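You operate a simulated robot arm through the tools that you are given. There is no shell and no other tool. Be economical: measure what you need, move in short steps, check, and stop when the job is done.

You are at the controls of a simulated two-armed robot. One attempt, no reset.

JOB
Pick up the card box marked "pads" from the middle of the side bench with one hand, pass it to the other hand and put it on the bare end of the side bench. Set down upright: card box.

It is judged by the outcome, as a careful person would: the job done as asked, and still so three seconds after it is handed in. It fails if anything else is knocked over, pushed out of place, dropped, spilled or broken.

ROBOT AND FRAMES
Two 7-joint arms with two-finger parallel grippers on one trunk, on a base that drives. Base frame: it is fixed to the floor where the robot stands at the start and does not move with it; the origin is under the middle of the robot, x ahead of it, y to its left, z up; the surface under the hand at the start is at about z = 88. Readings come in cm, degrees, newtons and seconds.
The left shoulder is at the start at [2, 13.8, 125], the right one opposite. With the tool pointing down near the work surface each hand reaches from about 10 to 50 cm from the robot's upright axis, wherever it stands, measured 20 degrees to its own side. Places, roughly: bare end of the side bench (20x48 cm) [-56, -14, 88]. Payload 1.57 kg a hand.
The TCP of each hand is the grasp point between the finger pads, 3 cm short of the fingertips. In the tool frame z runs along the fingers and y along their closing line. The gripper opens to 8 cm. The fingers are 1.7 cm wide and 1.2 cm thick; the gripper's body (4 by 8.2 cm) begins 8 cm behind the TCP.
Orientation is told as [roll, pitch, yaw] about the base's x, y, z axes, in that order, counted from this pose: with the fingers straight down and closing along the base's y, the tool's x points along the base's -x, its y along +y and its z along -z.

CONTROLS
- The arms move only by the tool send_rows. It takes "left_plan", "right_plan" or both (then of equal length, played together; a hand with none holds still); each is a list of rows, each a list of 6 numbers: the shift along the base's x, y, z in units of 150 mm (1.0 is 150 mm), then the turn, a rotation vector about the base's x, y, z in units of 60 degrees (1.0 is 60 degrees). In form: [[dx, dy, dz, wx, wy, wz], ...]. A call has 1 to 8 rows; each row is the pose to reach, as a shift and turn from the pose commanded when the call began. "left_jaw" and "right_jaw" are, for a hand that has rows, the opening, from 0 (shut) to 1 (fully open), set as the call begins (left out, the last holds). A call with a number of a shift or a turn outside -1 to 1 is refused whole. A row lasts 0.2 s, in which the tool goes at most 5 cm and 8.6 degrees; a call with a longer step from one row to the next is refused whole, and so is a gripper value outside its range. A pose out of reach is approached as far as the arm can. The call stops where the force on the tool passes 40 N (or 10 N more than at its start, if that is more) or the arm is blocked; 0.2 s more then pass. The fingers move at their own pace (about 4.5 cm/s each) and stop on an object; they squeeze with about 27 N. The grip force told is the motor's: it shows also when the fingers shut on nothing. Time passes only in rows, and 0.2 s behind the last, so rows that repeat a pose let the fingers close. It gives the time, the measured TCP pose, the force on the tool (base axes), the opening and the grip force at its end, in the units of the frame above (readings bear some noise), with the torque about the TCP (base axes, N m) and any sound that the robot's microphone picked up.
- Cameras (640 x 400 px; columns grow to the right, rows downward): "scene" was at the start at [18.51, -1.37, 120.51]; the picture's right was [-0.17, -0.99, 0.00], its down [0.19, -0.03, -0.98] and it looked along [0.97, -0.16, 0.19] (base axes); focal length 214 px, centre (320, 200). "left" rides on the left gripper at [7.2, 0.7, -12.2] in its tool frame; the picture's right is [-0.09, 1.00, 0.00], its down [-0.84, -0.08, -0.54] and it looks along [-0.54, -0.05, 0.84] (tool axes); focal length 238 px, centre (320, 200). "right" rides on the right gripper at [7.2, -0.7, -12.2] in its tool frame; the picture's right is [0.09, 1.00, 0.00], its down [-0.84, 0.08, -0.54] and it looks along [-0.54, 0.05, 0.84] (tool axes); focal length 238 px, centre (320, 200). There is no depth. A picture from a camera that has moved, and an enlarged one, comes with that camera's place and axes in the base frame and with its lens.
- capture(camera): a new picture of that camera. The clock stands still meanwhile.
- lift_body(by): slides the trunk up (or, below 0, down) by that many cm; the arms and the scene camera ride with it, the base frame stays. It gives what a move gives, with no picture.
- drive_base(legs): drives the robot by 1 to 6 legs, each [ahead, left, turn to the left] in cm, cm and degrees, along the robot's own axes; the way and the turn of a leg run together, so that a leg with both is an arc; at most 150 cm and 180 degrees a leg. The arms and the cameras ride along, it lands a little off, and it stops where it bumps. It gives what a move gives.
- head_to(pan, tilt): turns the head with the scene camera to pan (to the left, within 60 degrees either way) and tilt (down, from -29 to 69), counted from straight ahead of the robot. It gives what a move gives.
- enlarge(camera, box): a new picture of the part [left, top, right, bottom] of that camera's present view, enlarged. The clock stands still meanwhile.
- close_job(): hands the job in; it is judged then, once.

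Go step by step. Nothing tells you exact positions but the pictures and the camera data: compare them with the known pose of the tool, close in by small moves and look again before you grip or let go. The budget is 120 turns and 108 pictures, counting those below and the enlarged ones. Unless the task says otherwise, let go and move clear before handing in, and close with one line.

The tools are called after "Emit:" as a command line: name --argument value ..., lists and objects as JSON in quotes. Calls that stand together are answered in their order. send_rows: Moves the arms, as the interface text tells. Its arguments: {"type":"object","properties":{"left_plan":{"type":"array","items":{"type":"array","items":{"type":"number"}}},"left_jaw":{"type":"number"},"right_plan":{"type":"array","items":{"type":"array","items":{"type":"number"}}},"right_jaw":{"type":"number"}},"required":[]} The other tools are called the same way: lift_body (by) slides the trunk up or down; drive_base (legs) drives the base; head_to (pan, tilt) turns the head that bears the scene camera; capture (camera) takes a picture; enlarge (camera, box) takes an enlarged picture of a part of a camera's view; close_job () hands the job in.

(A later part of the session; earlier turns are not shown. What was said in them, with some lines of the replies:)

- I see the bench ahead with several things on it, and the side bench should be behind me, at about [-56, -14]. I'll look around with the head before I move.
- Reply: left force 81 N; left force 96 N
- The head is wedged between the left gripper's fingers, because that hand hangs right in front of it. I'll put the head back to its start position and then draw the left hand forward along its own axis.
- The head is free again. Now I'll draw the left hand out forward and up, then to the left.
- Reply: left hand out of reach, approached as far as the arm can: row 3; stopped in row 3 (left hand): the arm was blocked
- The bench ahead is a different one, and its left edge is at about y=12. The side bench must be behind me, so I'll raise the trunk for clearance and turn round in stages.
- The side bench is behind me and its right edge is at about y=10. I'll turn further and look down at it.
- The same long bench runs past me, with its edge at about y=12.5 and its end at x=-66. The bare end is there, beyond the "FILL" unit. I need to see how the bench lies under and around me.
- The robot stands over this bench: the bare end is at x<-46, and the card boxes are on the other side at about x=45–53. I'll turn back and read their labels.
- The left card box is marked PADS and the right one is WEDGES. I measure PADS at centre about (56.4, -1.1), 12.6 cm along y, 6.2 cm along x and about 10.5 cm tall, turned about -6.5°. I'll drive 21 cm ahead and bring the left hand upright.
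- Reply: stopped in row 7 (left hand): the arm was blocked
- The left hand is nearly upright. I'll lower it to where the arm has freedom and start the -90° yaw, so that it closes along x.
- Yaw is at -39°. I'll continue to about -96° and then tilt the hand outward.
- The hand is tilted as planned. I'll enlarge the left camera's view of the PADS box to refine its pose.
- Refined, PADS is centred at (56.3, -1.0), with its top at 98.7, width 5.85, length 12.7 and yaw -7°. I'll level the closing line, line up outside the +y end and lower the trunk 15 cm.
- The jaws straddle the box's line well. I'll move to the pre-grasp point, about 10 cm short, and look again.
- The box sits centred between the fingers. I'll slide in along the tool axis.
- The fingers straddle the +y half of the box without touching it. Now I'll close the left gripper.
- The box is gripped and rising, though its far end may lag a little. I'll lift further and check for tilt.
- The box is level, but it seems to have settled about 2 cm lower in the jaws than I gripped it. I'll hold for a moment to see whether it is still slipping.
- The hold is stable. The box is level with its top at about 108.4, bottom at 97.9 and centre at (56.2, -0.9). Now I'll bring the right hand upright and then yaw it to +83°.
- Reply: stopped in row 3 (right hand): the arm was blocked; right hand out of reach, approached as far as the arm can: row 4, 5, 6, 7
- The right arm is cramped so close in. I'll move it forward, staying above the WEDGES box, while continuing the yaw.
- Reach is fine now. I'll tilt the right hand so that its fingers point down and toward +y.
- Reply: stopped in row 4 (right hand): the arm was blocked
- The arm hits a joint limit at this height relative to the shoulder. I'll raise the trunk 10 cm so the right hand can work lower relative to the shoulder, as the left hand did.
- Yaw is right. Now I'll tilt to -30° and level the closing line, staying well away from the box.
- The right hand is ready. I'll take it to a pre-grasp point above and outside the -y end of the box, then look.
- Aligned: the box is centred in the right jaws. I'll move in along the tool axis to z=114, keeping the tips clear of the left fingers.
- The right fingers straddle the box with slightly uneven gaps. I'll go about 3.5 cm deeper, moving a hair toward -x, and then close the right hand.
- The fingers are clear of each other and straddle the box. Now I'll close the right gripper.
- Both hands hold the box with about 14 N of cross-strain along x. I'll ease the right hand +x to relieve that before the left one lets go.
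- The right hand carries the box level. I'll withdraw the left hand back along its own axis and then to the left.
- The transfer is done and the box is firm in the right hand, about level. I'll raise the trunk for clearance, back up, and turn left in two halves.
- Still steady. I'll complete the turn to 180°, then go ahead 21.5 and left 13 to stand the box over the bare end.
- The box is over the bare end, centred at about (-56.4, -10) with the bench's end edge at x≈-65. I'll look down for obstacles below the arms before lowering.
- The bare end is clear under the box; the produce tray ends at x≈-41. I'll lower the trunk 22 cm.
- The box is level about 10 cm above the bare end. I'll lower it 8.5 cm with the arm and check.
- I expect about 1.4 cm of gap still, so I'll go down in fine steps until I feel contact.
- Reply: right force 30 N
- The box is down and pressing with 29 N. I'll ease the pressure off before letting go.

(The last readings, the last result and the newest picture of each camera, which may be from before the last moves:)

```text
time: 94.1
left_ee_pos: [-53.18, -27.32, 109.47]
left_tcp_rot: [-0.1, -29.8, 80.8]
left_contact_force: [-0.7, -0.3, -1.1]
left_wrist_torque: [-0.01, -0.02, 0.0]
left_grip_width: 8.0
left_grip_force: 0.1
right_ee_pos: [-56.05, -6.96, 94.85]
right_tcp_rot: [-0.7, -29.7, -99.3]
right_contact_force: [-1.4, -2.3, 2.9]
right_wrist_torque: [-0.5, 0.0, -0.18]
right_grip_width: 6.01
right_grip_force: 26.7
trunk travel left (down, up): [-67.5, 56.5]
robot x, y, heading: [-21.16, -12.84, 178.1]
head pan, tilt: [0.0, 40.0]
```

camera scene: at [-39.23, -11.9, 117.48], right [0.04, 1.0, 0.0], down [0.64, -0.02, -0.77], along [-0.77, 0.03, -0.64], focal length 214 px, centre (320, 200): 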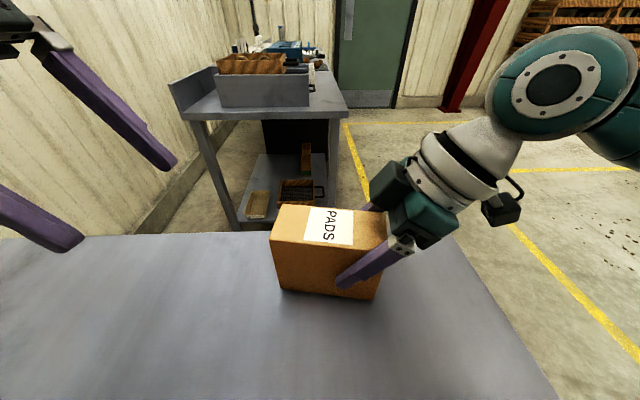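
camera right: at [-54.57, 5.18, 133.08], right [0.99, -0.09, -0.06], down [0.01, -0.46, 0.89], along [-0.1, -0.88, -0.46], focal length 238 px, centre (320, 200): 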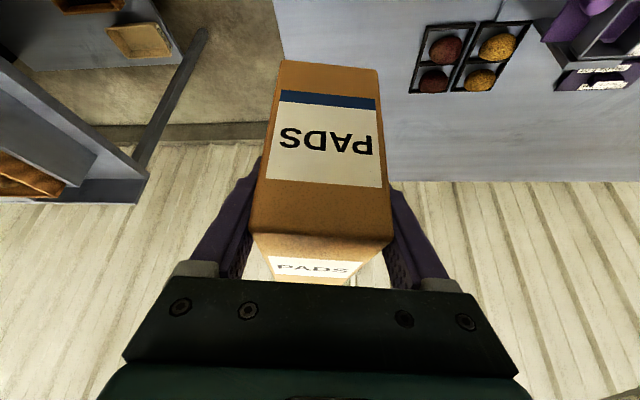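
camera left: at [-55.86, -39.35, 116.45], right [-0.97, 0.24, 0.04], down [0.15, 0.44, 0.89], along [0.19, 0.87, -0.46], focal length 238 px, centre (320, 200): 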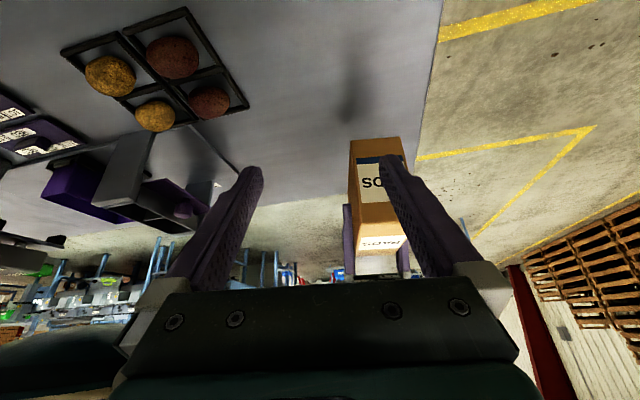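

Emit:
send_rows --right_plan '[[0, 0, 0, 0, 0, 0], [0, 0, 0, 0, 0, 0], [0, 0, 0, 0, 0, 0], [0, 0, 0, 0, 0, 0]]' --right_jaw 1

Emit:
capture --camera "right"

Emit:
capture --camera "scene"

```text
time: 95.1
left_ee_pos: [-53.07, -27.39, 109.38]
left_tcp_rot: [-0.2, -29.7, 80.7]
left_contact_force: [0.5, 0.0, 0.1]
left_wrist_torque: [0.04, -0.01, 0.02]
left_grip_width: 7.98
left_grip_force: 0.1
right_ee_pos: [-56.18, -7.04, 95.0]
right_tcp_rot: [-0.8, -29.9, -99.3]
right_contact_force: [-0.2, -0.2, 0.5]
right_wrist_torque: [-0.02, 0.02, 0.0]
right_grip_width: 7.99
right_grip_force: 0.0
trunk travel left (down, up): [-67.5, 56.5]
robot x, y, heading: [-21.18, -12.59, 177.9]
head pan, tilt: [0.0, 40.0]
```

```text
49 pictures are left
camera right: at [-54.54, 5.18, 101.82], right [0.99, -0.09, -0.06], down [0.01, -0.46, 0.89], along [-0.1, -0.88, -0.46], focal length 238 px, centre (320, 200)
```

right: 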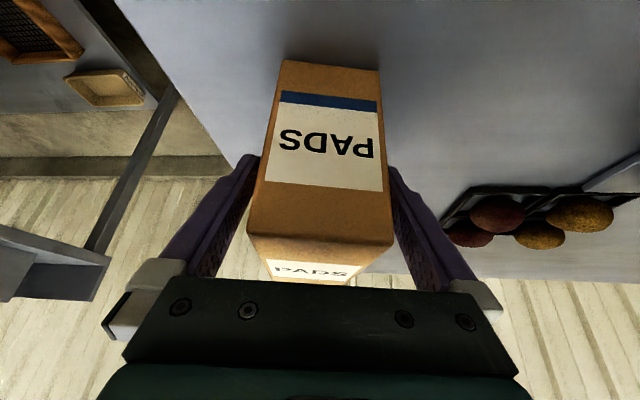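

```text
48 pictures are left
camera scene: at [-39.24, -11.9, 117.48], right [0.04, 1.0, 0.0], down [0.64, -0.02, -0.77], along [-0.77, 0.03, -0.64], focal length 214 px, centre (320, 200)
```

scene: 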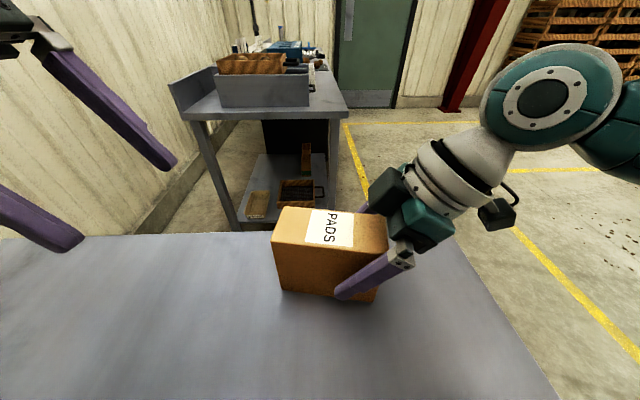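

The box stands free with both jaws open. I'll withdraw the right hand along its own axis.

Emit:
send_rows --right_plan '[[0.009, 0.055, 0.096, 0, 0, 0], [0.018, 0.11, 0.192, 0, 0, 0], [0.036, 0.22, 0.385, 0, 0, 0], [0.054, 0.33, 0.577, 0, 0, 0], [0.054, 0.5, 0.65, 0, 0, 0], [0.1, 0.7, 0.7, 0, 0, 0], [0.1, 0.7, 0.7, 0, 0, 0]]'

Emit:
capture --camera "scene"

Emit:
capture --camera "right"

```text
time: 96.7
left_ee_pos: [-53.21, -27.36, 109.43]
left_tcp_rot: [-0.1, -29.8, 80.7]
left_contact_force: [0.1, -0.6, -0.6]
left_wrist_torque: [0.01, 0.01, -0.01]
left_grip_width: 8.0
left_grip_force: 0.1
right_ee_pos: [-54.43, 3.5, 105.29]
right_tcp_rot: [-0.7, -29.8, -99.3]
right_contact_force: [-0.1, -0.1, -0.3]
right_wrist_torque: [0.0, 0.01, -0.02]
right_grip_width: 8.01
right_grip_force: 0.1
trunk travel left (down, up): [-67.5, 56.5]
robot x, y, heading: [-20.63, -12.33, 177.8]
head pan, tilt: [0.0, 40.0]
```

```text
47 pictures are left
camera scene: at [-39.24, -11.9, 117.49], right [0.04, 1.0, 0.0], down [0.64, -0.02, -0.77], along [-0.77, 0.03, -0.64], focal length 214 px, centre (320, 200)
```

scene: 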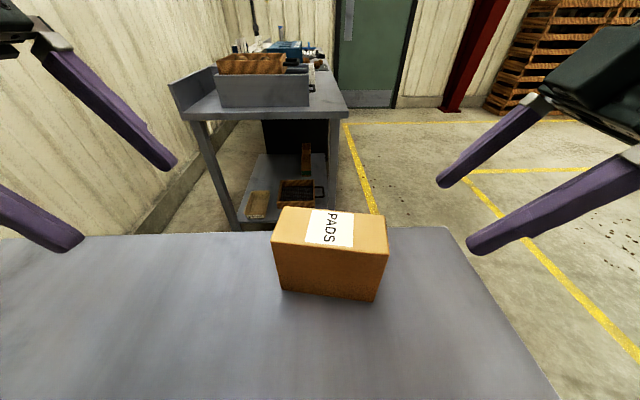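

```text
46 pictures are left
camera right: at [-53.02, 15.67, 112.22], right [0.99, -0.09, -0.06], down [0.01, -0.46, 0.89], along [-0.1, -0.88, -0.46], focal length 238 px, centre (320, 200)
```

right: 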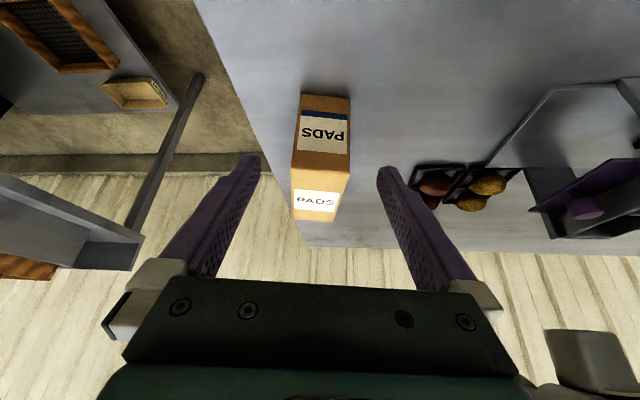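

The PADS box was picked up with the left hand, passed to the right, and now stands upright and free on the bare end, centred near (-56.5, -10). Both hands are clear and I saw nothing else disturbed.

Emit:
close_job

```text
The job is handed in.
```

The card box marked "pads" was picked up with the left hand, passed to the right, and set down upright on the bare end of the side bench; the job is handed in.
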